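You operate a simulated robot arm through the tools that you are given. There is no shell and no other tool.

You are at the controls of a simulated robot arm. One attempt, no reset.

Task
Oil the chain at speed 2: open the valve, pump three strokes.
Fine: pump while it runs; then shut the valve and stop the chain.

It is judged by the outcome, as a careful person would: the job done as asked, and still so three seconds after it is handed in. It fails if anything else is knocked over, pushed out of place, dropped, spilled or broken.

Robot
A 6-joint arm with a fingered hand, fixed in place. Base frame: the origin is on the floor under the middle of its stand, x ahead of it, y to its left, z up. Lengths are in mm, angles in degrees, forces in N, time in s.
With the tool pointing down near the work surface it reaches from about 420 to 920 mm from the base axis. Its first joint turns from -166.0 to 166.0 degrees. Payload 5 kg.
Tool frame: the origin (TCP) lies between the finger pads and is the grasp point; the fingertips stand 43 mm ahead of it; z points along the fingers, y is the line along which they close. The gripper opens to 144 mm; its body begins 50 mm behind the TCP. The gripper is a hand of 5 fingers: y runs from the thumb to the fingers, the wrist lies at [-21, -133, -233] in the tool frame, and closing takes about 1.5 s.
Orientation is told as [roll, pitch, yaw] about the base's x, y, z axes, in that order, counted from this pose: with the fingers straight down and the wrist toward the robot, the tool's x, y and z point along [0, 1, 0], [1, 0, 0] and [0, 0, -1] of the base frame.

Tools
- The arm moves only by the tool step_arm. Its argument "motion" is one flat list of numbers, 6 for each row, row after row: the shift along the base's x, y, z in mm, then the turn, a rotation vector about the base's x, y, z in degrees. In form: [dx, dy, dz, wx, wy, wz, dx, dy, dz, wx, wy, wz, ...]. A call has 1 to 20 rows; each row is the pose to reach, as a shift and turn from the pose commanded when the call began. "hand" is the finger opening in mm, from 0 to 144, set as the call begins (left out, the last holds). Each row takes 0.2 s and may step no farther than 50 mm and 8.6 degrees from the row before; otherwise, or with a gripper value out of range, the whole call is refused. Where a pose cannot be reached the arm comes as near as it can. A force on the tool above 40 N (or 10 N above the force at the start of the call, whichever is more), or a blocked arm, ends the call early, and 0.2 s more pass. Each finger travels about 72 mm/s and halts on what it meets, pressing with about 29 N; the grip force reading is that of the motor and also rises with nothing between the fingers. The clock runs only during rows and for 0.2 s after the last one: add rows that repeat a pose to give the fingers time. It gives the time, the measured TCP pose, the force on the tool (base axes), the opening and the grip force at its end, in the units of the frame above (readings bear some noise), with the torque about the TCP (base axes, N m) and any sound that the robot's microphone picked up, and new pictures: "pictures" is both (left out), scene, wrist or none.
- Cameras (640 x 400 px; columns grow to the right, rows downward): "scene" is fixed at [49.7, -649.3, 1764]; the picture's right is [0.61, -0.79, 0.00], its down [-0.65, -0.50, -0.58] and it looks along [0.46, 0.35, -0.82] (base axes); focal length 323 px, centre (320, 200). "wrist" rides on the gripper at [86, -109, -168] in the tool frame; the picture's right is [-0.80, 0.28, -0.53], its down [-0.54, -0.73, 0.42] and it looks along [-0.27, 0.63, 0.73] (tool axes); focal length 275 px, centre (320, 200). There is no depth. A picture from a camera that has moved, and an enlarged one, comes with that camera's place and axes in the base frame and with its lens.
- raise_lower(by): slides the trunk up (or, below 0, down) by that many mm; the arm rides with it, the base frame stays. It gives what a move gives, with no picture.
- set_fingers(index, middle, ring, little, thumb_bend, thumb_turn): sets how far each is bent, from 0 (flat) to 1 (curled in); at 0.3 the hand is open as for a grip, at 0.7 the pads meet at the TCP. One left out holds its place. A second passes; each finger stops where it meets its share of the squeeze, and holds until it gets a number again. A gripper value or a shape takes the hand back. It gives what a move gives, with no picture; readings hold the bend of each and the force on index, middle, ring, little, thumb and palm. thumb_turn goes from beside the hand (0) to across from the fingers (1), as for a grip.
- grasp_type(shape): the hand has 5 fingers and takes this shape, open, in about a second: jaw (thumb against the fingers, like two jaws); tri (thumb and two fingers); tip (a fingertip pinch); poke (one finger out to press); point (the index stretched); flat (the hand flat); cup (the hand cupped); fist (a fist). The gripper value then closes the fingers along that shape, each until it touches; the sizes above hold for jaw. It gives what a move gives, with no picture.
- inspect(camera, box): a new picture of the part [left, top, right, bottom] of that camera's present view, enlarged. The clock stands still meanwhile.
- sign_off(): hands the job in; it is judged then, once.

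Places have to be worked out from the pictures, the camera data and where the tool is seen. Open the gripper and draw the arm clear of the work before you hand the job in, unless the task says otherwise.

The tools are called after "Request:" by a JSON object that holds its "name" and its "arguments". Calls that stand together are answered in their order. step_arm: Moves the arm, as the interface text tells. Its arguments: {"type":"object","properties":{"motion":{"type":"array"},"hand":{"type":"number"},"pictures":{"type":"string","enum":["both","scene","wrist","none"]}},"required":["motion"]} The other tools are called the same way: raise_lower (by) moves the trunk up or down; grasp_type (shape) gives the hand a shape; set_fingers (index, middle, ring, little, thumb_bend, thumb_turn) moves the fingers one by one; inspect (camera, box) takes an enlarged picture of a part of a camera's view; sign_off () hands the job in.

At the start:

```text
time: 0.0
position: [278.2, -361.5, 1376.8]
tool_rot: [0.1, -0.1, -0.1]
ft_force: [0.2, -1.0, 0.1]
moment: [0.01, -0.03, -0.01]
opening: 143.8
grasp_force: 0.1
shape: jaw
bend: [0.3, 0.3, 0.3, 0.3, 0.3, 0.98]
finger forces: [0.0, 0.0, 0.0, 0.0, 0.0, 0.0]
trunk travel left (down, up): [-525.0, 65.0]
```

scene: 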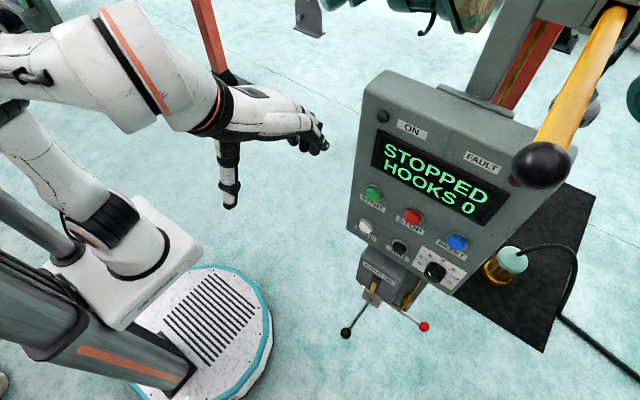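
wrist: 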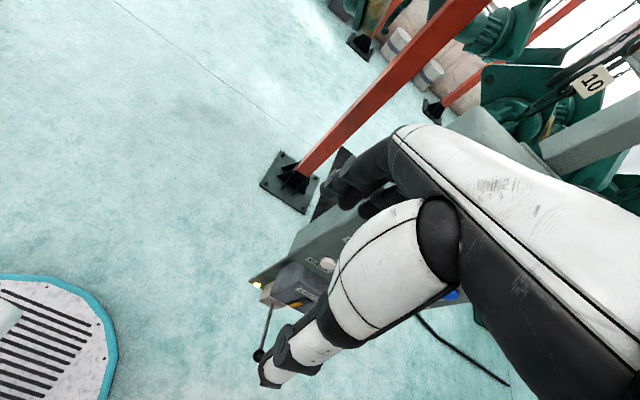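

I begin by looking closely at the control panel and the parts around it before any move.

Request:
{"name": "inspect", "arguments": {"camera": "scene", "box": [330, 170, 490, 270]}}

Request:
{"name": "inspect", "arguments": {"camera": "scene", "box": [330, 240, 490, 340]}}

Request:
{"name": "inspect", "arguments": {"camera": "scene", "box": [340, 60, 580, 210]}}

Request:
{"name": "inspect", "arguments": {"camera": "scene", "box": [480, 0, 640, 200]}}

```text
4.00 times, centred on (410, 220) of scene
camera zoom: at [49.7, -649.3, 1764.0], right [0.61, -0.79, 0.0], down [-0.65, -0.5, -0.58], along [0.46, 0.35, -0.82], focal length 1291 px, centre (-40, 120)
```

zoom: 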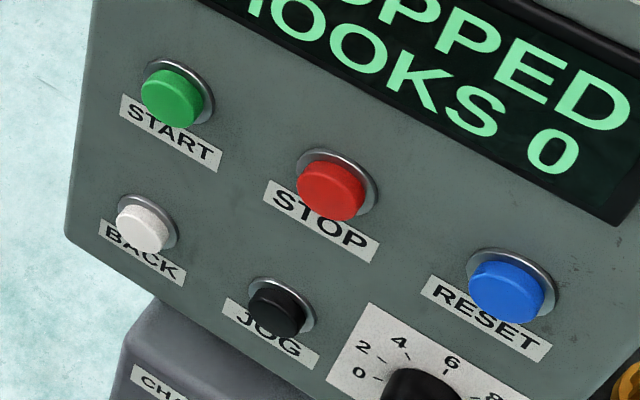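

```text
4.00 times, centred on (410, 290) of scene
camera zoom: at [49.7, -649.3, 1764.0], right [0.61, -0.79, 0.0], down [-0.65, -0.5, -0.58], along [0.46, 0.35, -0.82], focal length 1291 px, centre (-40, -160)
```

zoom: 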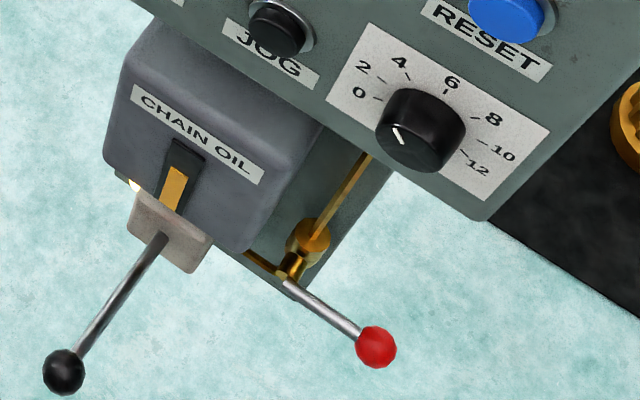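

```text
2.67 times, centred on (460, 135) of scene
camera zoom: at [49.7, -649.3, 1764.0], right [0.61, -0.79, 0.0], down [-0.65, -0.5, -0.58], along [0.46, 0.35, -0.82], focal length 861 px, centre (-53, 373)
```

zoom: 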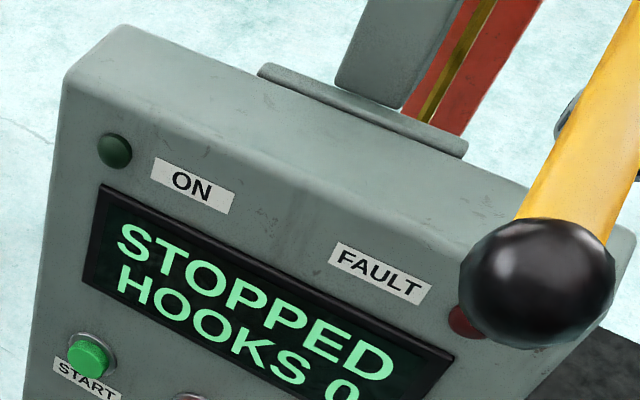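

```text
2.00 times, centred on (560, 100) of scene
camera zoom: at [49.7, -649.3, 1764.0], right [0.61, -0.79, 0.0], down [-0.65, -0.5, -0.58], along [0.46, 0.35, -0.82], focal length 646 px, centre (-160, 400)
```

zoom: 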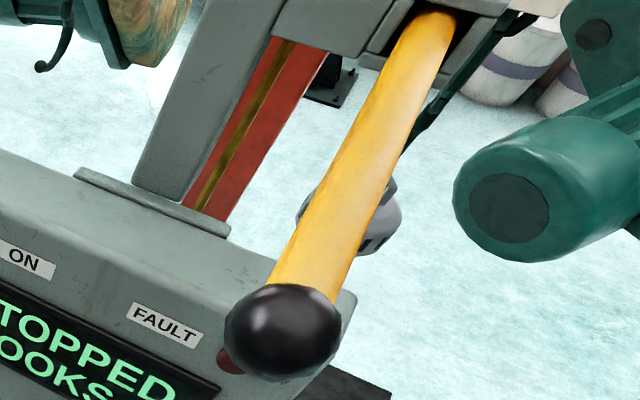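

The panel face looks vertical and facing the robot (−x), with text running toward −y. I need its distance, so I look closer in the wrist picture for shared features.

Request:
{"name": "inspect", "arguments": {"camera": "wrist", "box": [240, 220, 400, 320]}}

Request:
{"name": "inspect", "arguments": {"camera": "wrist", "box": [240, 100, 640, 350]}}

```text
4.00 times, centred on (320, 270) of wrist
camera zoom: at [169.4, -274.9, 1544.2], right [0.28, -0.8, 0.53], down [-0.73, -0.54, -0.42], along [0.63, -0.27, -0.73], focal length 1101 px, centre (320, -80)
```

zoom: 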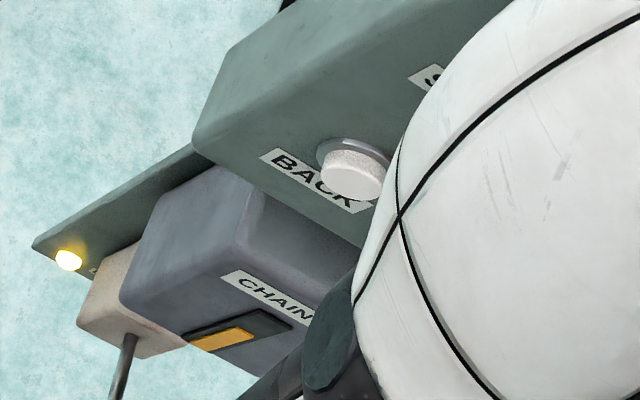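

```text
1.60 times, centred on (440, 225) of wrist
camera zoom: at [169.4, -274.9, 1544.2], right [0.28, -0.8, 0.53], down [-0.73, -0.54, -0.42], along [0.63, -0.27, -0.73], focal length 440 px, centre (128, 160)
```

zoom: 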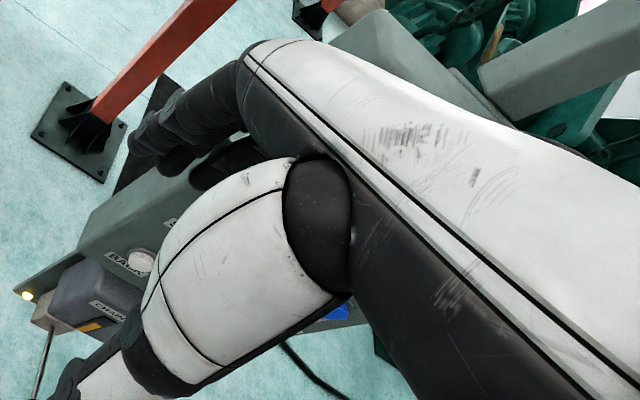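

The BACK button cap triangulates to about [418, −503, 1108], so the panel face is near x≈435–440. I shape the hand for pressing (poke) and move a bit back and toward −y to see panel and pump from the wrist camera.

Request:
{"name": "grasp_type", "arguments": {"shape": "poke"}}

Request:
{"name": "step_arm", "arguments": {"motion": [-15, -35, 0, 0, 0, 0, -30, -70, 0, 0, 0, 0, -45, -105, 0, 0, 0, 0, -60, -140, 0, 0, 0, 0]}}

```text
time: 0.9
position: [277.8, -359.3, 1377.5]
tool_rot: [0.0, 0.1, -0.1]
ft_force: [-0.4, -0.3, 0.0]
moment: [-0.04, -0.02, 0.0]
opening: 0.0
grasp_force: 0.0
shape: poke
bend: [0.7, 0.7, 0.99, 0.99, 1.0, 1.0]
finger forces: [0.0, 0.0, 0.0, 0.1, 0.0, 0.0]
trunk travel left (down, up): [-525.0, 65.0]
```

```text
time: 1.9
position: [218.1, -501.2, 1374.5]
tool_rot: [0.2, 0.1, 0.0]
ft_force: [-0.1, -0.9, -0.4]
moment: [0.06, 0.0, 0.02]
opening: 0.4
grasp_force: 0.0
shape: poke
bend: [0.7, 0.7, 0.99, 0.99, 1.0, 1.0]
finger forces: [0.0, 0.1, 0.1, 0.0, 0.0, 0.0]
trunk travel left (down, up): [-525.0, 65.0]
camera wrist: at [109.2, -415.3, 1541.9], right [0.28, -0.8, 0.53], down [-0.73, -0.54, -0.42], along [0.63, -0.27, -0.73], focal length 275 px, centre (320, 200)
```

scene: 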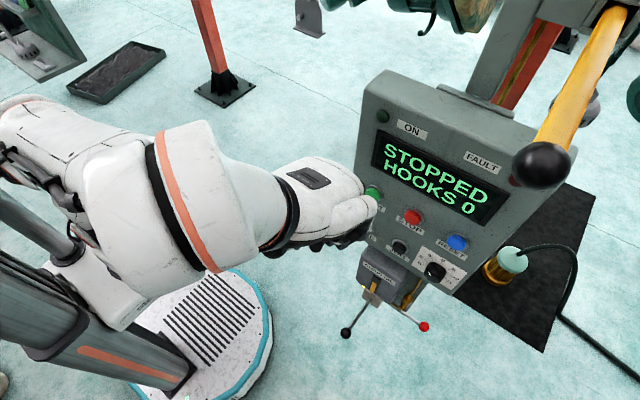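
wrist: 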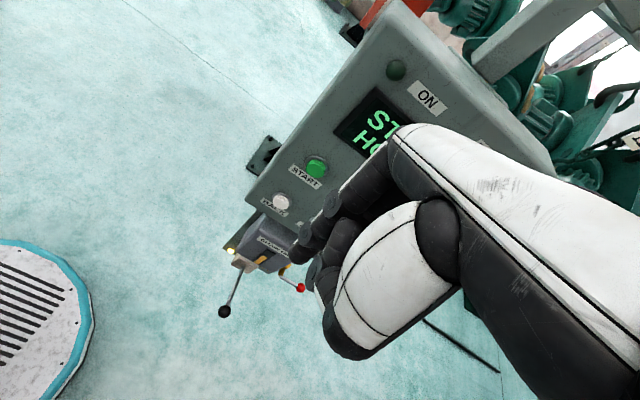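

Now the wrist camera sees START, BACK, the pump and the valve. I zoom in to measure.

Request:
{"name": "inspect", "arguments": {"camera": "wrist", "box": [200, 140, 360, 240]}}

Request:
{"name": "inspect", "arguments": {"camera": "wrist", "box": [200, 220, 360, 320]}}

```text
4.00 times, centred on (280, 190) of wrist
camera zoom: at [109.2, -415.3, 1541.9], right [0.28, -0.8, 0.53], down [-0.73, -0.54, -0.42], along [0.63, -0.27, -0.73], focal length 1101 px, centre (480, 240)
```

zoom: 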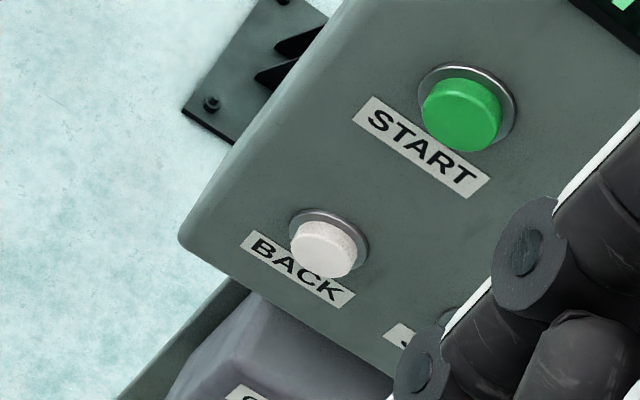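

```text
4.00 times, centred on (280, 270) of wrist
camera zoom: at [109.2, -415.3, 1541.9], right [0.28, -0.8, 0.53], down [-0.73, -0.54, -0.42], along [0.63, -0.27, -0.73], focal length 1101 px, centre (480, -80)
```

zoom: 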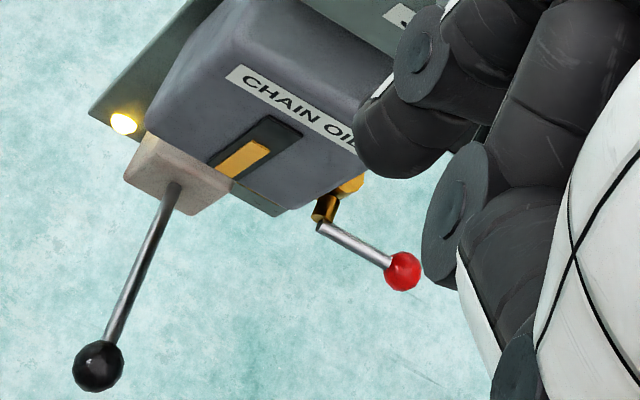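

The pump and valve sit low (pump ball about [285,−571,737], valve ball about [431,−745,770]). I zoom in on the speed dial to read its setting and on the other small parts.

Request:
{"name": "inspect", "arguments": {"camera": "scene", "box": [408, 240, 472, 280]}}

Request:
{"name": "inspect", "arguments": {"camera": "scene", "box": [376, 280, 440, 340]}}

Request:
{"name": "inspect", "arguments": {"camera": "wrist", "box": [212, 235, 276, 275]}}

```text
10.00 times, centred on (440, 260) of scene
camera zoom: at [49.7, -649.3, 1764.0], right [0.61, -0.79, 0.0], down [-0.65, -0.5, -0.58], along [0.46, 0.35, -0.82], focal length 3228 px, centre (-880, -400)
```

zoom: 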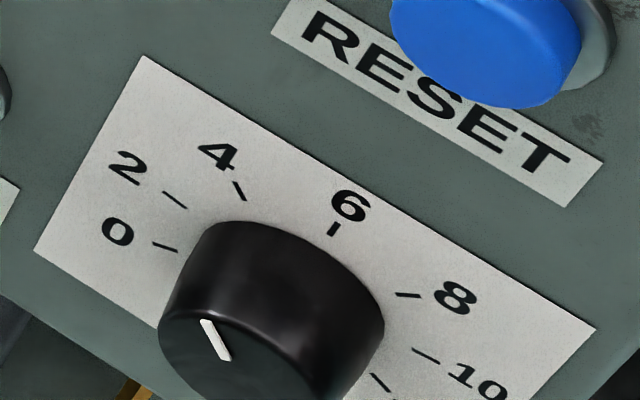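

```text
6.67 times, centred on (408, 310) of scene
camera zoom: at [49.7, -649.3, 1764.0], right [0.61, -0.79, 0.0], down [-0.65, -0.5, -0.58], along [0.46, 0.35, -0.82], focal length 2152 px, centre (-267, -533)
```

zoom: 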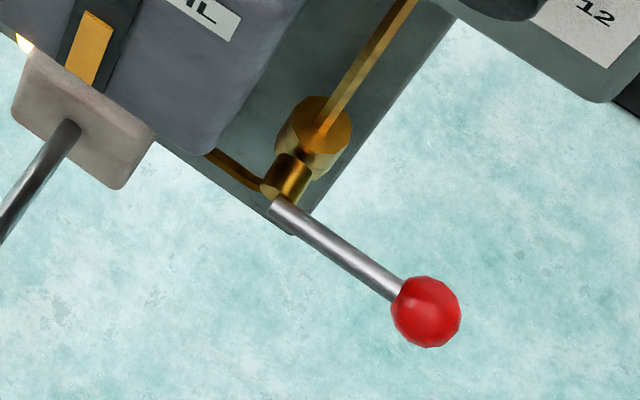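

```text
10.00 times, centred on (244, 255) of wrist
camera zoom: at [109.2, -415.3, 1541.9], right [0.28, -0.8, 0.53], down [-0.73, -0.54, -0.42], along [0.63, -0.27, -0.73], focal length 2753 px, centre (1080, -350)
```

zoom: 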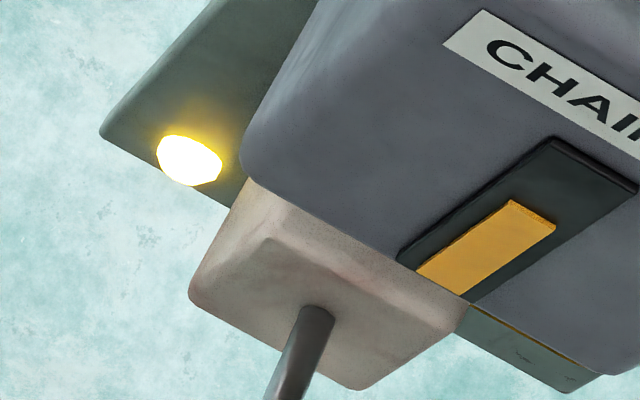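

Request:
{"name": "inspect", "arguments": {"camera": "scene", "box": [408, 256, 472, 296]}}

Request:
{"name": "inspect", "arguments": {"camera": "scene", "box": [418, 258, 450, 288]}}

```text
10.00 times, centred on (440, 276) of scene
camera zoom: at [49.7, -649.3, 1764.0], right [0.61, -0.79, 0.0], down [-0.65, -0.5, -0.58], along [0.46, 0.35, -0.82], focal length 3228 px, centre (-880, -560)
```

zoom: 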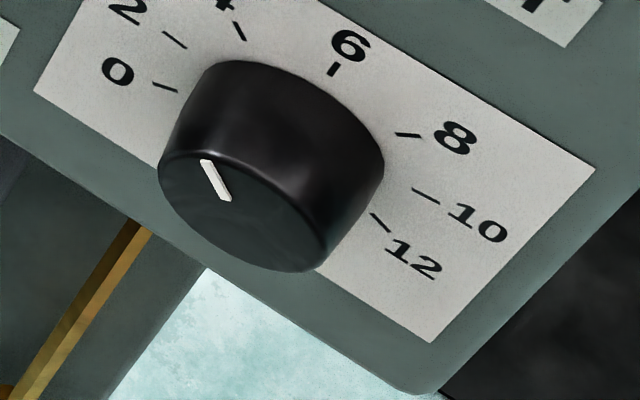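

```text
13.33 times, centred on (434, 273) of scene
camera zoom: at [49.7, -649.3, 1764.0], right [0.61, -0.79, 0.0], down [-0.65, -0.5, -0.58], along [0.46, 0.35, -0.82], focal length 4304 px, centre (-1200, -773)
```

zoom: 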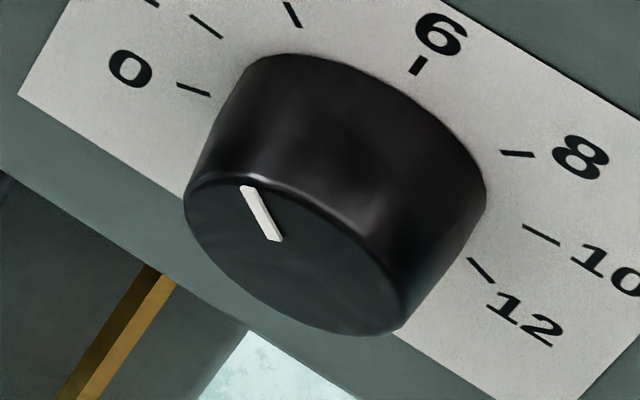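

The dial reads about 4 (ticks every 35°), so it must be turned counter‑clockwise to 2. I now turn the hand to point at the panel (+x, wrist toward the robot's middle), staying well short of the panel.

Request:
{"name": "step_arm", "arguments": {"motion": [4, 1.4, -6.5, 4.62, -4.62, -4.62, 8, 2.8, -13, 9.24, -9.24, -9.24, 12, 4.2, -19.5, 13.86, -13.86, -13.86, 16, 5.6, -26, 18.48, -18.48, -18.48, 20, 7, -32.5, 23.1, -23.1, -23.1, 24, 8.4, -39, 27.7, -27.7, -27.7, 28, 9.8, -45.5, 32.3, -32.3, -32.3, 32, 11.2, -52, 36.95, -36.95, -36.95]}}

```text
time: 3.7
position: [251.2, -489.1, 1325.8]
tool_rot: [48.6, -19.5, -48.6]
ft_force: [0.0, 0.3, 0.7]
moment: [0.01, 0.0, 0.01]
opening: 0.3
grasp_force: 0.0
shape: poke
bend: [0.7, 0.7, 0.99, 0.99, 1.0, 1.0]
finger forces: [0.0, 0.0, 0.1, 0.1, 0.0, 0.0]
trunk travel left (down, up): [-525.0, 65.0]
camera wrist: at [93.0, -414.0, 1454.9], right [-0.47, -0.87, -0.14], down [-0.33, 0.31, -0.89], along [0.82, -0.37, -0.44], focal length 275 px, centre (320, 200)
```

scene: 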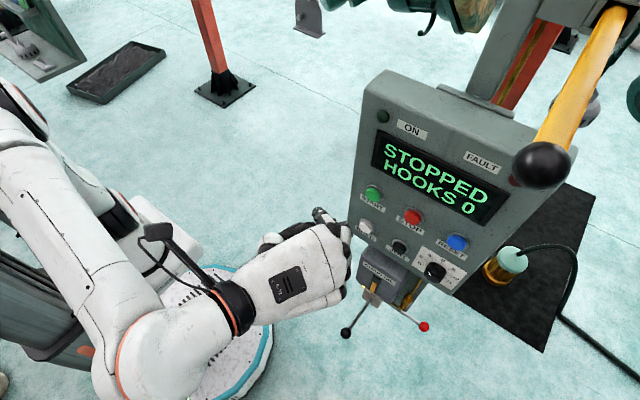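
wrist: 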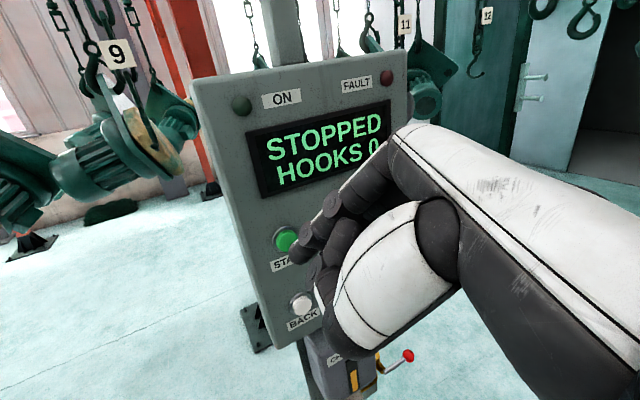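

The reach is fine and the view upright. I finish the turn so the tool points straight at the panel.

Request:
{"name": "step_arm", "arguments": {"motion": [4, 1.4, -6.5, 4.62, -4.62, -4.62, 8, 2.8, -13, 9.24, -9.24, -9.24, 12, 4.2, -19.5, 13.86, -13.86, -13.86, 16, 5.6, -26, 18.48, -18.48, -18.48, 20, 7, -32.5, 23.1, -23.1, -23.1, 24, 8.4, -39, 27.7, -27.7, -27.7, 28, 9.8, -45.5, 32.33, -32.33, -32.33]}}

```text
time: 5.3
position: [278.1, -478.7, 1279.1]
tool_rot: [90.2, 0.0, -90.1]
ft_force: [1.0, -0.4, 0.5]
moment: [-0.04, 0.02, 0.0]
opening: 0.0
grasp_force: 0.1
shape: poke
bend: [0.7, 0.7, 0.99, 0.99, 1.0, 1.0]
finger forces: [0.0, 0.0, 0.1, 0.0, 0.0, 0.0]
trunk travel left (down, up): [-525.0, 65.0]
camera wrist: at [110.2, -371.1, 1364.4], right [-0.53, -0.28, -0.8], down [0.42, 0.73, -0.54], along [0.73, -0.63, -0.27], focal length 275 px, centre (320, 200)
```

scene: 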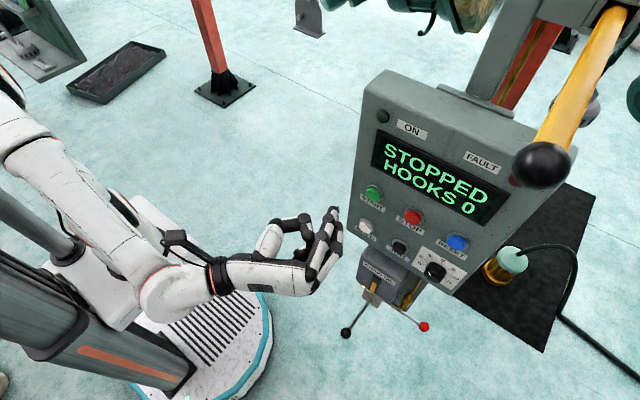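
wrist: 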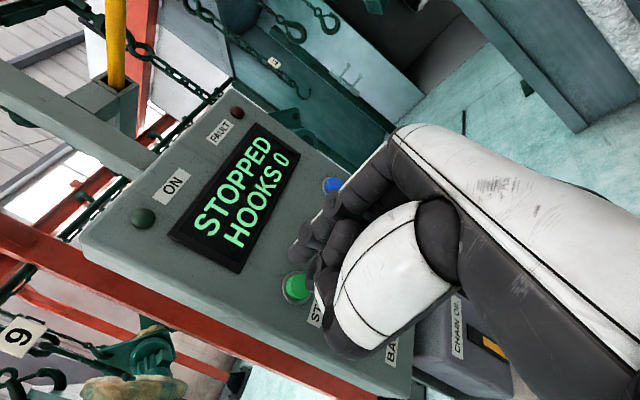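

The hand now points at the panel. I zoom in on the fingers from both cameras to find where the pressing tip is.

Request:
{"name": "inspect", "arguments": {"camera": "scene", "box": [240, 190, 368, 310]}}

Request:
{"name": "inspect", "arguments": {"camera": "wrist", "box": [260, 150, 420, 250]}}

```text
3.33 times, centred on (304, 250) of scene
camera zoom: at [49.7, -649.3, 1764.0], right [0.61, -0.79, 0.0], down [-0.65, -0.5, -0.58], along [0.46, 0.35, -0.82], focal length 1076 px, centre (373, 33)
```

zoom: 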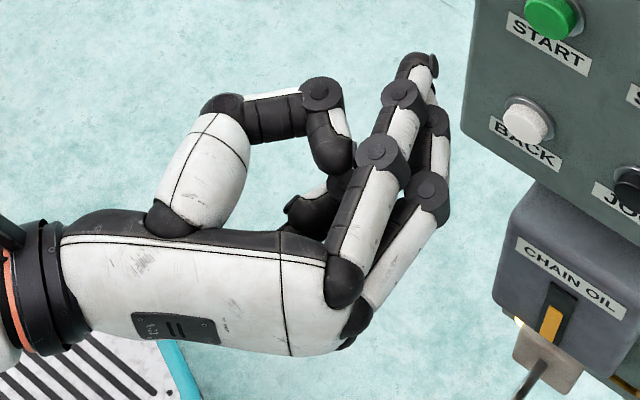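

```text
4.00 times, centred on (340, 200) of wrist
camera zoom: at [110.2, -371.1, 1364.4], right [-0.53, -0.28, -0.8], down [0.42, 0.73, -0.54], along [0.73, -0.63, -0.27], focal length 1101 px, centre (240, 200)
```

zoom: 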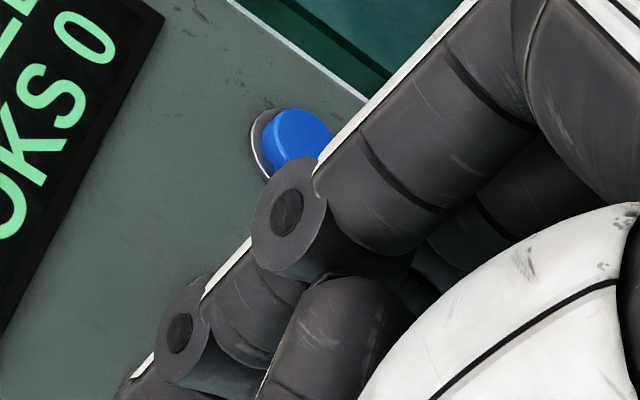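

Poke leaves index and middle both out. I curl the middle finger so only the index leads, then measure its tip.

Request:
{"name": "set_fingers", "arguments": {"middle": 1.0}}

Request:
{"name": "inspect", "arguments": {"camera": "scene", "box": [288, 190, 368, 240]}}

Request:
{"name": "inspect", "arguments": {"camera": "wrist", "box": [250, 180, 410, 280]}}

```text
time: 6.3
position: [278.0, -479.3, 1278.9]
tool_rot: [90.0, 0.1, -90.1]
ft_force: [1.1, 0.4, 0.2]
moment: [0.0, -0.02, 0.0]
opening: 48.3
grasp_force: 0.1
shape: fingers
bend: [0.7, 1.0, 0.99, 0.99, 1.0, 1.0]
finger forces: [0.0, 0.1, 0.1, 0.1, 0.0, 0.0]
trunk travel left (down, up): [-525.0, 65.0]
```

```text
8.00 times, centred on (328, 215) of scene
camera zoom: at [49.7, -649.3, 1764.0], right [0.61, -0.79, 0.0], down [-0.65, -0.5, -0.58], along [0.46, 0.35, -0.82], focal length 2583 px, centre (256, 80)
```

zoom: 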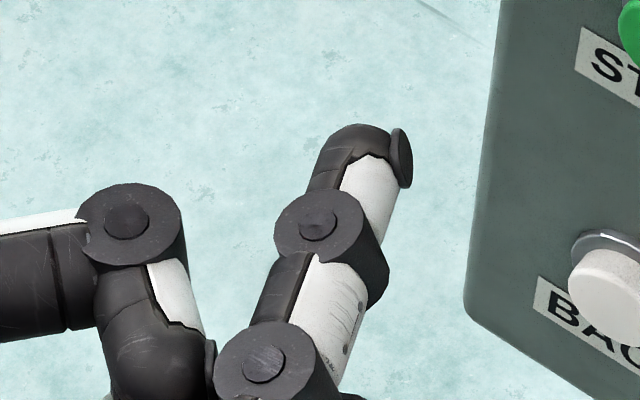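

```text
4.00 times, centred on (330, 230) of wrist
camera zoom: at [110.2, -371.2, 1364.5], right [-0.53, -0.28, -0.8], down [0.42, 0.73, -0.54], along [0.73, -0.63, -0.27], focal length 1101 px, centre (280, 80)
```

zoom: 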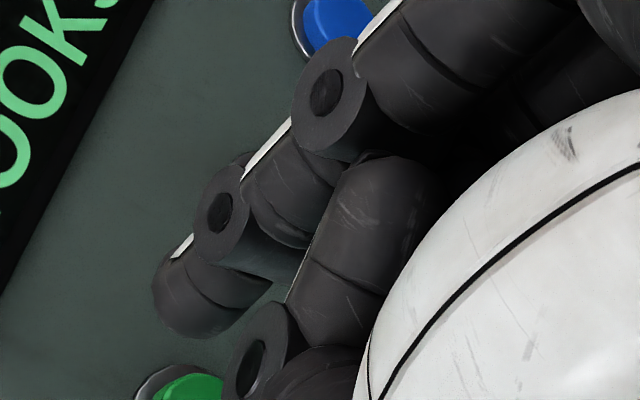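

The index tip sits about [+41, +4, +12] (base axes) from the TCP. Next I go low and right, well in front of the panel, to get a clear close view of the dial.

Request:
{"name": "step_arm", "arguments": {"motion": [-20, -5, -30, 0, 0, 0, -40, -15, -65, 0, 0, 0, -58, -25, -105, 0, 0, 0, -58, -38, -145, 0, 0, 0, -58, -50, -185, 0, 0, 0, -58, -60, -225, 0, 0, 0, -58, -70, -262, 0, 0, 0, -58, -78, -291, 0, 0, 0]}}

```text
time: 8.1
position: [220.5, -556.9, 987.8]
tool_rot: [90.0, 0.0, -90.1]
ft_force: [0.2, 0.2, 0.1]
moment: [0.0, 0.01, 0.0]
opening: 48.5
grasp_force: 0.2
shape: fingers
bend: [0.7, 1.0, 0.99, 0.99, 1.0, 1.0]
finger forces: [0.0, 0.1, 0.1, 0.1, 0.1, 0.0]
trunk travel left (down, up): [-525.0, 65.0]
camera wrist: at [53.5, -447.9, 1073.4], right [-0.53, -0.28, -0.8], down [0.42, 0.73, -0.54], along [0.73, -0.63, -0.27], focal length 275 px, centre (320, 200)
```

scene: 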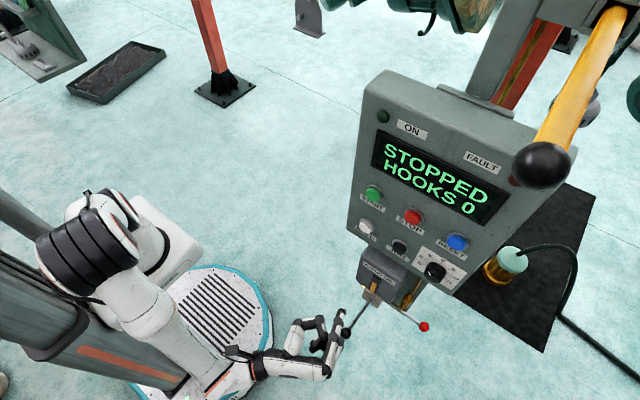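
wrist: 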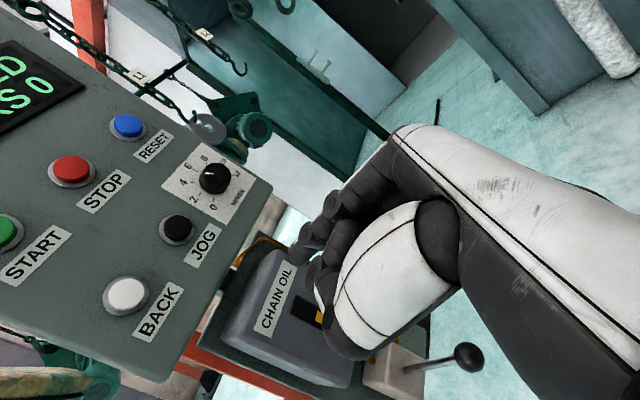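

Request:
{"name": "inspect", "arguments": {"camera": "wrist", "box": [150, 120, 310, 220]}}

Request:
{"name": "inspect", "arguments": {"camera": "wrist", "box": [180, 155, 260, 205]}}

Request:
{"name": "inspect", "arguments": {"camera": "wrist", "box": [190, 230, 510, 400]}}

```text
4.00 times, centred on (230, 170) of wrist
camera zoom: at [53.5, -447.9, 1073.4], right [-0.53, -0.28, -0.8], down [0.42, 0.73, -0.54], along [0.73, -0.63, -0.27], focal length 1101 px, centre (680, 320)
```

zoom: 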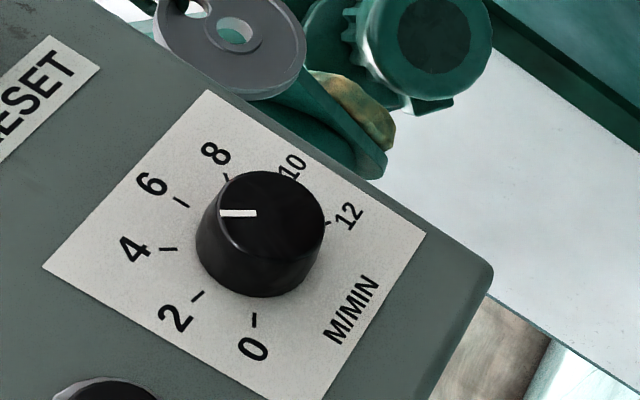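

```text
8.00 times, centred on (220, 180) of wrist
camera zoom: at [53.5, -447.9, 1073.4], right [-0.53, -0.28, -0.8], down [0.42, 0.73, -0.54], along [0.73, -0.63, -0.27], focal length 2202 px, centre (1120, 360)
```

zoom: 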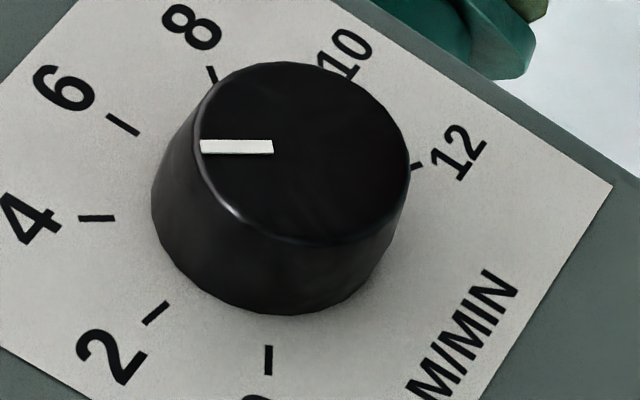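

```text
2.00 times, centred on (350, 315) of wrist
camera zoom: at [53.5, -447.9, 1073.4], right [-0.53, -0.28, -0.8], down [0.42, 0.73, -0.54], along [0.73, -0.63, -0.27], focal length 551 px, centre (260, -30)
```

zoom: 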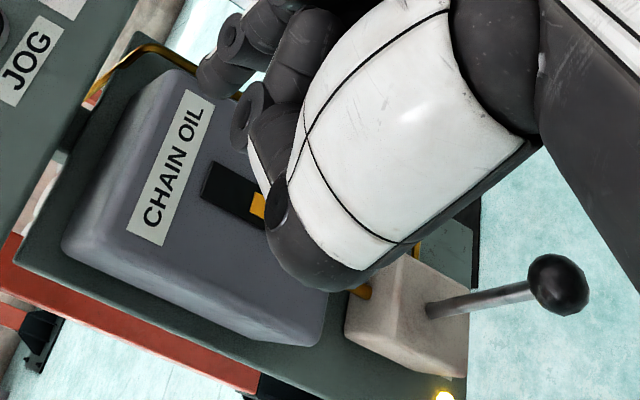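

The dial clearly points at 4 (M/MIN); its axis is near y≈−682, z≈1101, front face x≈405. I shape the hand as tri for turning the knob and look at how the fingers stand.

Request:
{"name": "grasp_type", "arguments": {"shape": "tri"}}

Request:
{"name": "inspect", "arguments": {"camera": "scene", "box": [230, 290, 390, 390]}}

Request:
{"name": "inspect", "arguments": {"camera": "wrist", "box": [160, 100, 480, 400]}}

```text
time: 9.0
position: [220.7, -556.1, 987.4]
tool_rot: [90.1, 0.0, -89.9]
ft_force: [-0.4, 0.8, -0.8]
moment: [0.0, 0.0, 0.01]
opening: 143.7
grasp_force: 0.1
shape: tri
bend: [0.3, 0.3, 0.99, 0.99, 0.3, 0.98]
finger forces: [0.0, 0.0, 0.0, 0.1, 0.0, 0.0]
trunk travel left (down, up): [-525.0, 65.0]
```

```text
4.00 times, centred on (310, 340) of scene
camera zoom: at [49.7, -649.3, 1764.0], right [0.61, -0.79, 0.0], down [-0.65, -0.5, -0.58], along [0.46, 0.35, -0.82], focal length 1291 px, centre (360, -360)
```

zoom: 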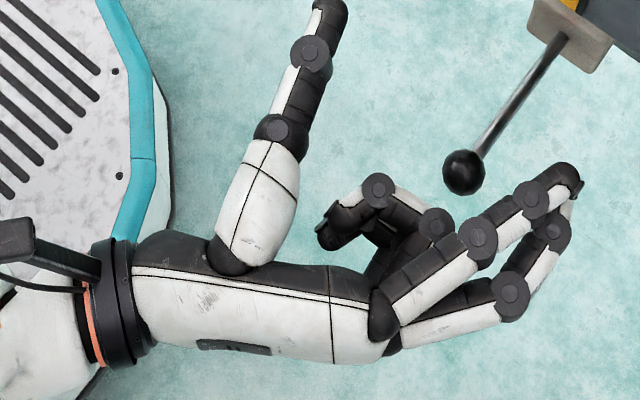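

```text
1.33 times, centred on (320, 250) of wrist
camera zoom: at [53.5, -447.7, 1074.1], right [-0.53, -0.28, -0.8], down [0.42, 0.73, -0.54], along [0.73, -0.63, -0.27], focal length 367 px, centre (320, 133)
```

zoom: 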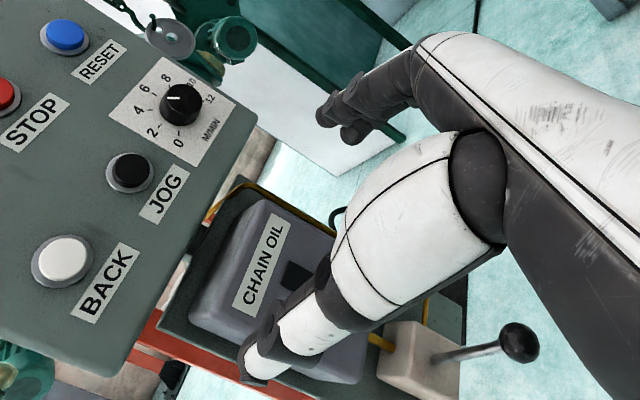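

Open tips stand ~38 mm ahead of the TCP. I narrow the opening to 75 and line up in front of the knob (tips still ~40 mm short of it), rolled +15° so I can turn counter‑clockwise through neutral.

Request:
{"name": "step_arm", "arguments": {"hand": 75, "motion": [10, -25, 22.5, 3, 0, 0, 20, -49, 45, 6, 0, 0, 30, -74, 68, 9, 0, 0, 40, -99, 90, 12, 0, 0, 70, -123.5, 112.7, 15, 0, 0, 100, -123.5, 112.7, 15, 0, 0]}}

```text
time: 10.4
position: [322.5, -681.8, 1099.7]
tool_rot: [90.1, 15.0, -90.0]
ft_force: [0.2, -0.4, -0.3]
moment: [0.01, -0.01, -0.02]
opening: 75.3
grasp_force: 0.0
shape: tri
bend: [0.74, 0.44, 0.99, 0.99, 0.69, 1.0]
finger forces: [0.0, 0.0, 0.0, 0.0, 0.1, 0.0]
trunk travel left (down, up): [-525.0, 65.0]
camera wrist: at [154.1, -600.5, 1209.9], right [-0.53, -0.07, -0.84], down [0.42, 0.84, -0.34], along [0.73, -0.54, -0.42], focal length 275 px, centre (320, 200)
```

scene: 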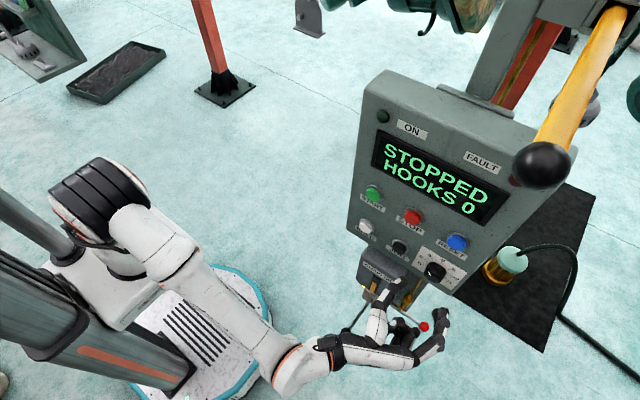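
wrist: 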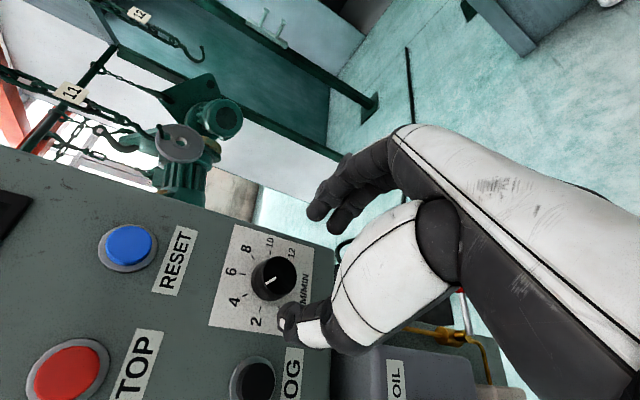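

Request:
{"name": "inspect", "arguments": {"camera": "scene", "box": [330, 250, 470, 380]}}

Request:
{"name": "inspect", "arguments": {"camera": "wrist", "box": [190, 140, 430, 360]}}

```text
3.08 times, centred on (400, 315) of scene
camera zoom: at [49.7, -649.3, 1764.0], right [0.61, -0.79, 0.0], down [-0.65, -0.5, -0.58], along [0.46, 0.35, -0.82], focal length 993 px, centre (74, -154)
```

zoom: 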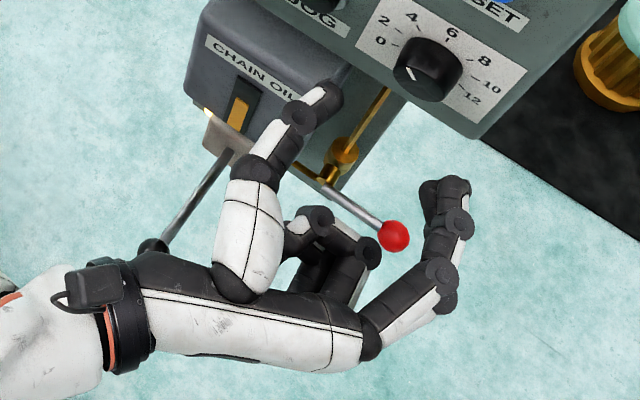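

```text
1.82 times, centred on (310, 250) of wrist
camera zoom: at [154.1, -600.5, 1209.9], right [-0.53, -0.07, -0.84], down [0.42, 0.84, -0.34], along [0.73, -0.54, -0.42], focal length 500 px, centre (338, 109)
```

zoom: 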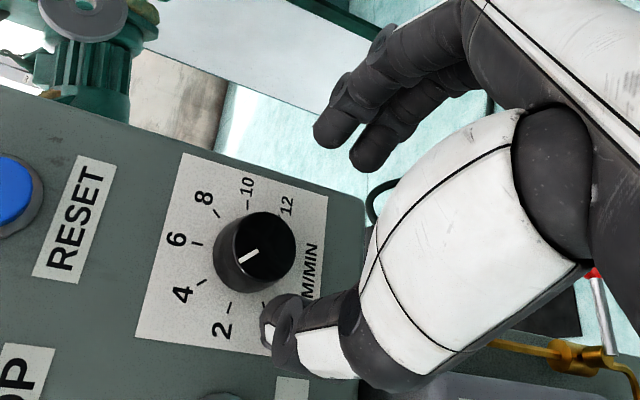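

Thumb tip is ~43 mm and fingertips ~36 mm ahead of the TCP, straddling the knob. I advance so the tips overlap the knob but stop ~5 mm short of the panel plate.

Request:
{"name": "step_arm", "arguments": {"motion": [20, 0.5, 4, 0, 0, 0, 40, 0.5, 4, 0, 0, 0, 50, 0.5, 4, 0, 0, 0, 57, 0.5, 4, 0, 0, 0]}}

Request:
{"name": "inspect", "arguments": {"camera": "scene", "box": [380, 230, 480, 310]}}

Request:
{"name": "inspect", "arguments": {"camera": "wrist", "box": [190, 180, 430, 400]}}

```text
time: 11.4
position: [378.0, -681.9, 1104.6]
tool_rot: [89.9, 15.0, -90.0]
ft_force: [-1.3, -0.1, -1.0]
moment: [0.01, 0.01, -0.03]
opening: 75.4
grasp_force: 0.1
shape: tri
bend: [0.74, 0.44, 0.99, 0.99, 0.69, 1.0]
finger forces: [0.0, 0.0, 0.1, 0.0, 0.1, 0.0]
trunk travel left (down, up): [-525.0, 65.0]
camera wrist: at [209.7, -599.1, 1215.0], right [-0.53, -0.07, -0.84], down [0.42, 0.84, -0.34], along [0.73, -0.54, -0.42], focal length 275 px, centre (320, 200)
```

scene: 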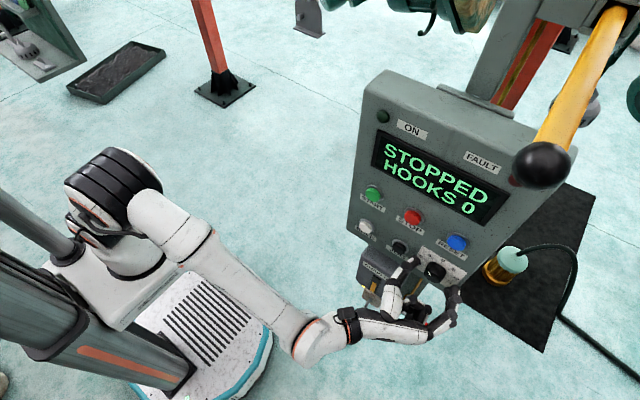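
wrist: 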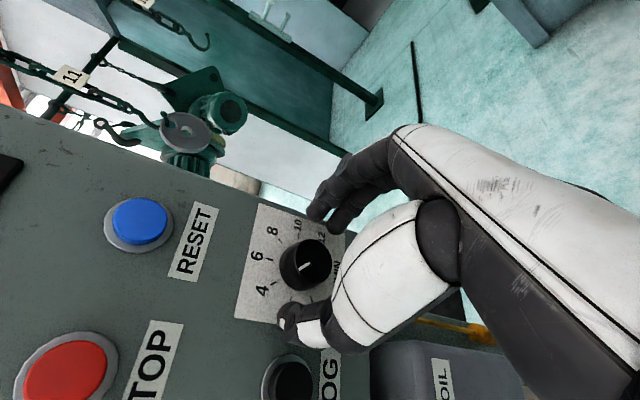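

```text
5.00 times, centred on (430, 270) of scene
camera zoom: at [49.7, -649.3, 1764.0], right [0.61, -0.79, 0.0], down [-0.65, -0.5, -0.58], along [0.46, 0.35, -0.82], focal length 1614 px, centre (-230, -150)
```

zoom: 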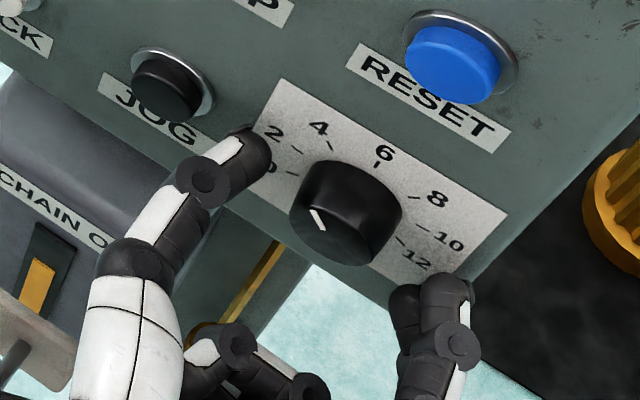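

```text
1.82 times, centred on (310, 290) of wrist
camera zoom: at [209.7, -599.1, 1215.0], right [-0.53, -0.07, -0.84], down [0.42, 0.84, -0.34], along [0.73, -0.54, -0.42], focal length 500 px, centre (338, 36)
```

zoom: 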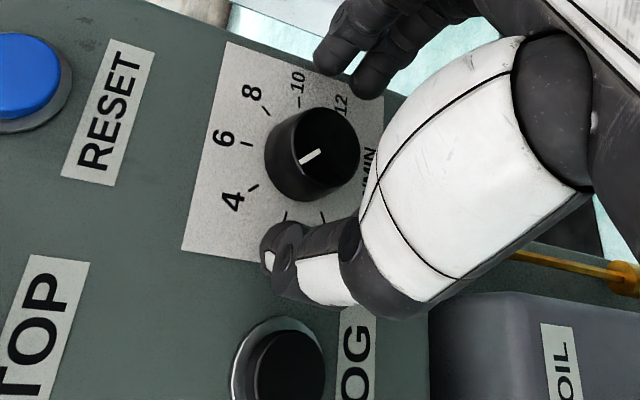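

Thumb and fingers straddle the knob well. I close on it gently and watch the contact readings.

Request:
{"name": "step_arm", "arguments": {"hand": 25, "motion": [0, 0, 0, 0, 0, 0, 0, 0, 0, 0, 0, 0, 0, 0, 0, 0, 0, 0, 0, 0, 0, 0, 0, 0, 0, 0, 0, 0, 0, 0]}}

Request:
{"name": "inspect", "arguments": {"camera": "scene", "box": [380, 230, 480, 310]}}

Request:
{"name": "inspect", "arguments": {"camera": "wrist", "box": [190, 180, 430, 400]}}

```text
time: 12.6
position: [377.4, -681.4, 1104.9]
tool_rot: [90.0, 15.0, -90.0]
ft_force: [0.9, 3.6, 0.1]
moment: [0.04, -0.03, 0.15]
opening: 27.9
grasp_force: 28.8
shape: tri
bend: [0.73, 0.6, 1.0, 1.0, 0.74, 1.0]
finger forces: [11.4, 11.5, 0.0, 0.0, 28.0, 0.0]
trunk travel left (down, up): [-525.0, 65.0]
camera wrist: at [209.8, -598.6, 1215.3], right [-0.53, -0.07, -0.84], down [0.42, 0.84, -0.34], along [0.73, -0.54, -0.42], focal length 275 px, centre (320, 200)
```

scene: 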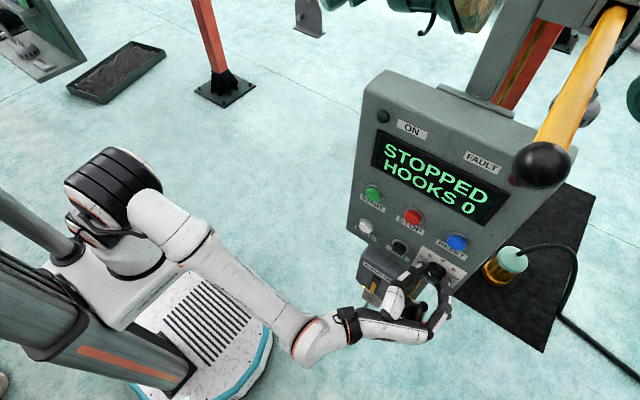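
wrist: 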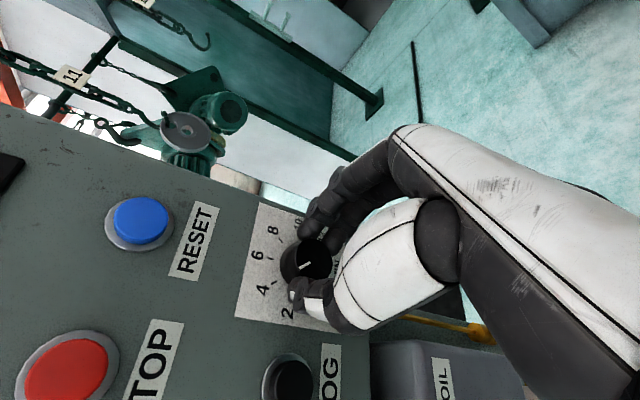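

```text
5.00 times, centred on (430, 270) of scene
camera zoom: at [49.7, -649.3, 1764.0], right [0.61, -0.79, 0.0], down [-0.65, -0.5, -0.58], along [0.46, 0.35, -0.82], focal length 1614 px, centre (-230, -150)
```

zoom: 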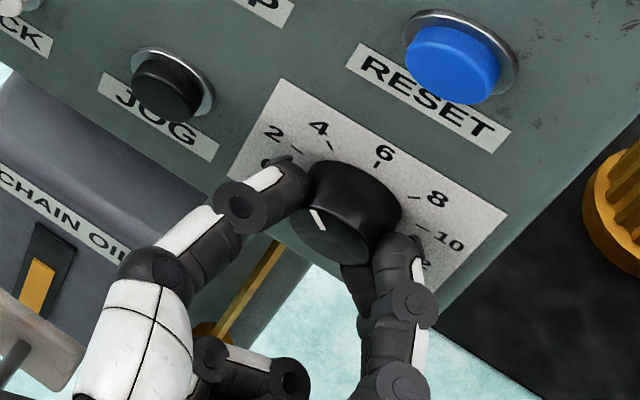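

```text
1.82 times, centred on (310, 290) of wrist
camera zoom: at [209.8, -598.6, 1215.3], right [-0.53, -0.07, -0.84], down [0.42, 0.84, -0.34], along [0.73, -0.54, -0.42], focal length 500 px, centre (338, 36)
```

zoom: 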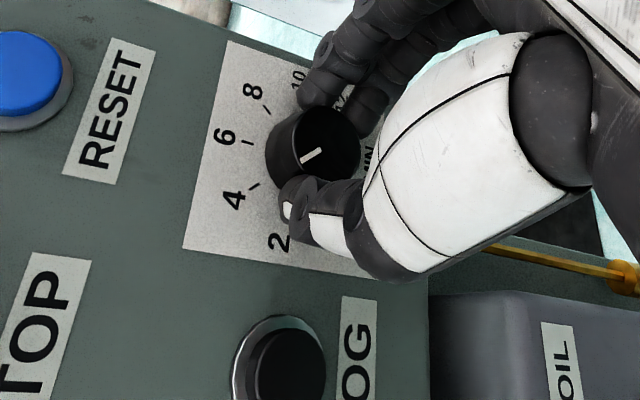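

The knob is held firmly with little side load. I turn it counter‑clockwise by 35° (−x rotation).

Request:
{"name": "step_arm", "arguments": {"motion": [0, 0, 0, -5, 0, 0, 0, 0, 0, -10, 0, 0, 0, 0, 0, -15, 0, 0, 0, 0, 0, -20, 0, 0, 0, 0, 0, -25, 0, 0, 0, 0, 0, -30, 0, 0, 0, 0, 0, -35, 0, 0, 0, 0, 0, -35, 0, 0]}}

Request:
{"name": "inspect", "arguments": {"camera": "scene", "box": [380, 230, 480, 310]}}

Request:
{"name": "inspect", "arguments": {"camera": "wrist", "box": [190, 150, 430, 370]}}

```text
time: 14.4
position: [376.6, -681.4, 1104.4]
tool_rot: [89.9, -20.0, -90.0]
ft_force: [2.7, 3.3, -4.0]
moment: [-0.03, 0.15, 0.09]
opening: 27.8
grasp_force: 28.8
shape: tri
bend: [0.73, 0.6, 1.0, 1.0, 0.74, 1.0]
finger forces: [11.3, 13.2, 0.0, 0.0, 28.5, 0.0]
trunk travel left (down, up): [-525.0, 65.0]
camera wrist: at [209.7, -549.5, 1148.4], right [-0.53, -0.54, -0.65], down [0.42, 0.5, -0.76], along [0.73, -0.68, -0.04], focal length 275 px, centre (320, 200)
```

scene: 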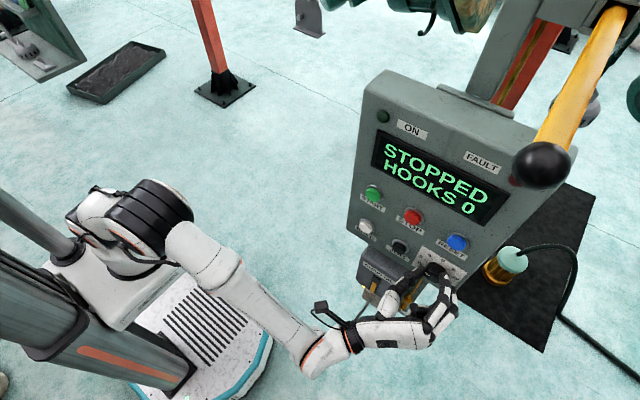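
wrist: 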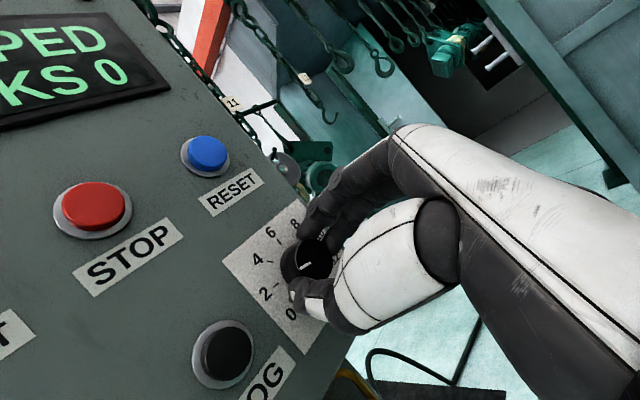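

```text
5.00 times, centred on (430, 270) of scene
camera zoom: at [49.7, -649.3, 1764.0], right [0.61, -0.79, 0.0], down [-0.65, -0.5, -0.58], along [0.46, 0.35, -0.82], focal length 1614 px, centre (-230, -150)
```

zoom: 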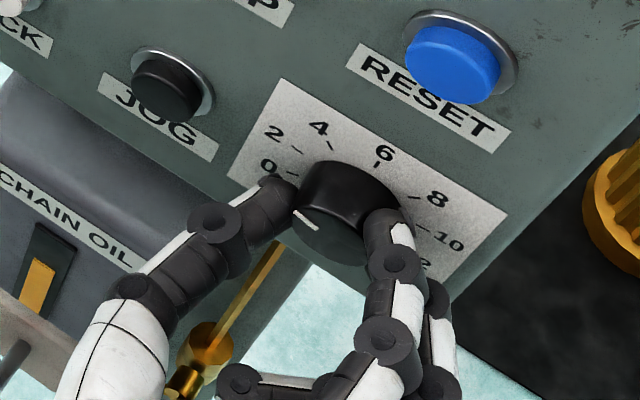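

```text
1.82 times, centred on (310, 260) of wrist
camera zoom: at [209.7, -549.5, 1148.4], right [-0.53, -0.54, -0.65], down [0.42, 0.5, -0.76], along [0.73, -0.68, -0.04], focal length 500 px, centre (338, 91)
```

zoom: 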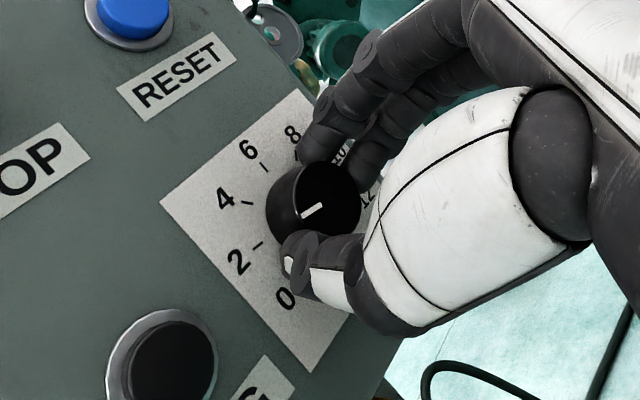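

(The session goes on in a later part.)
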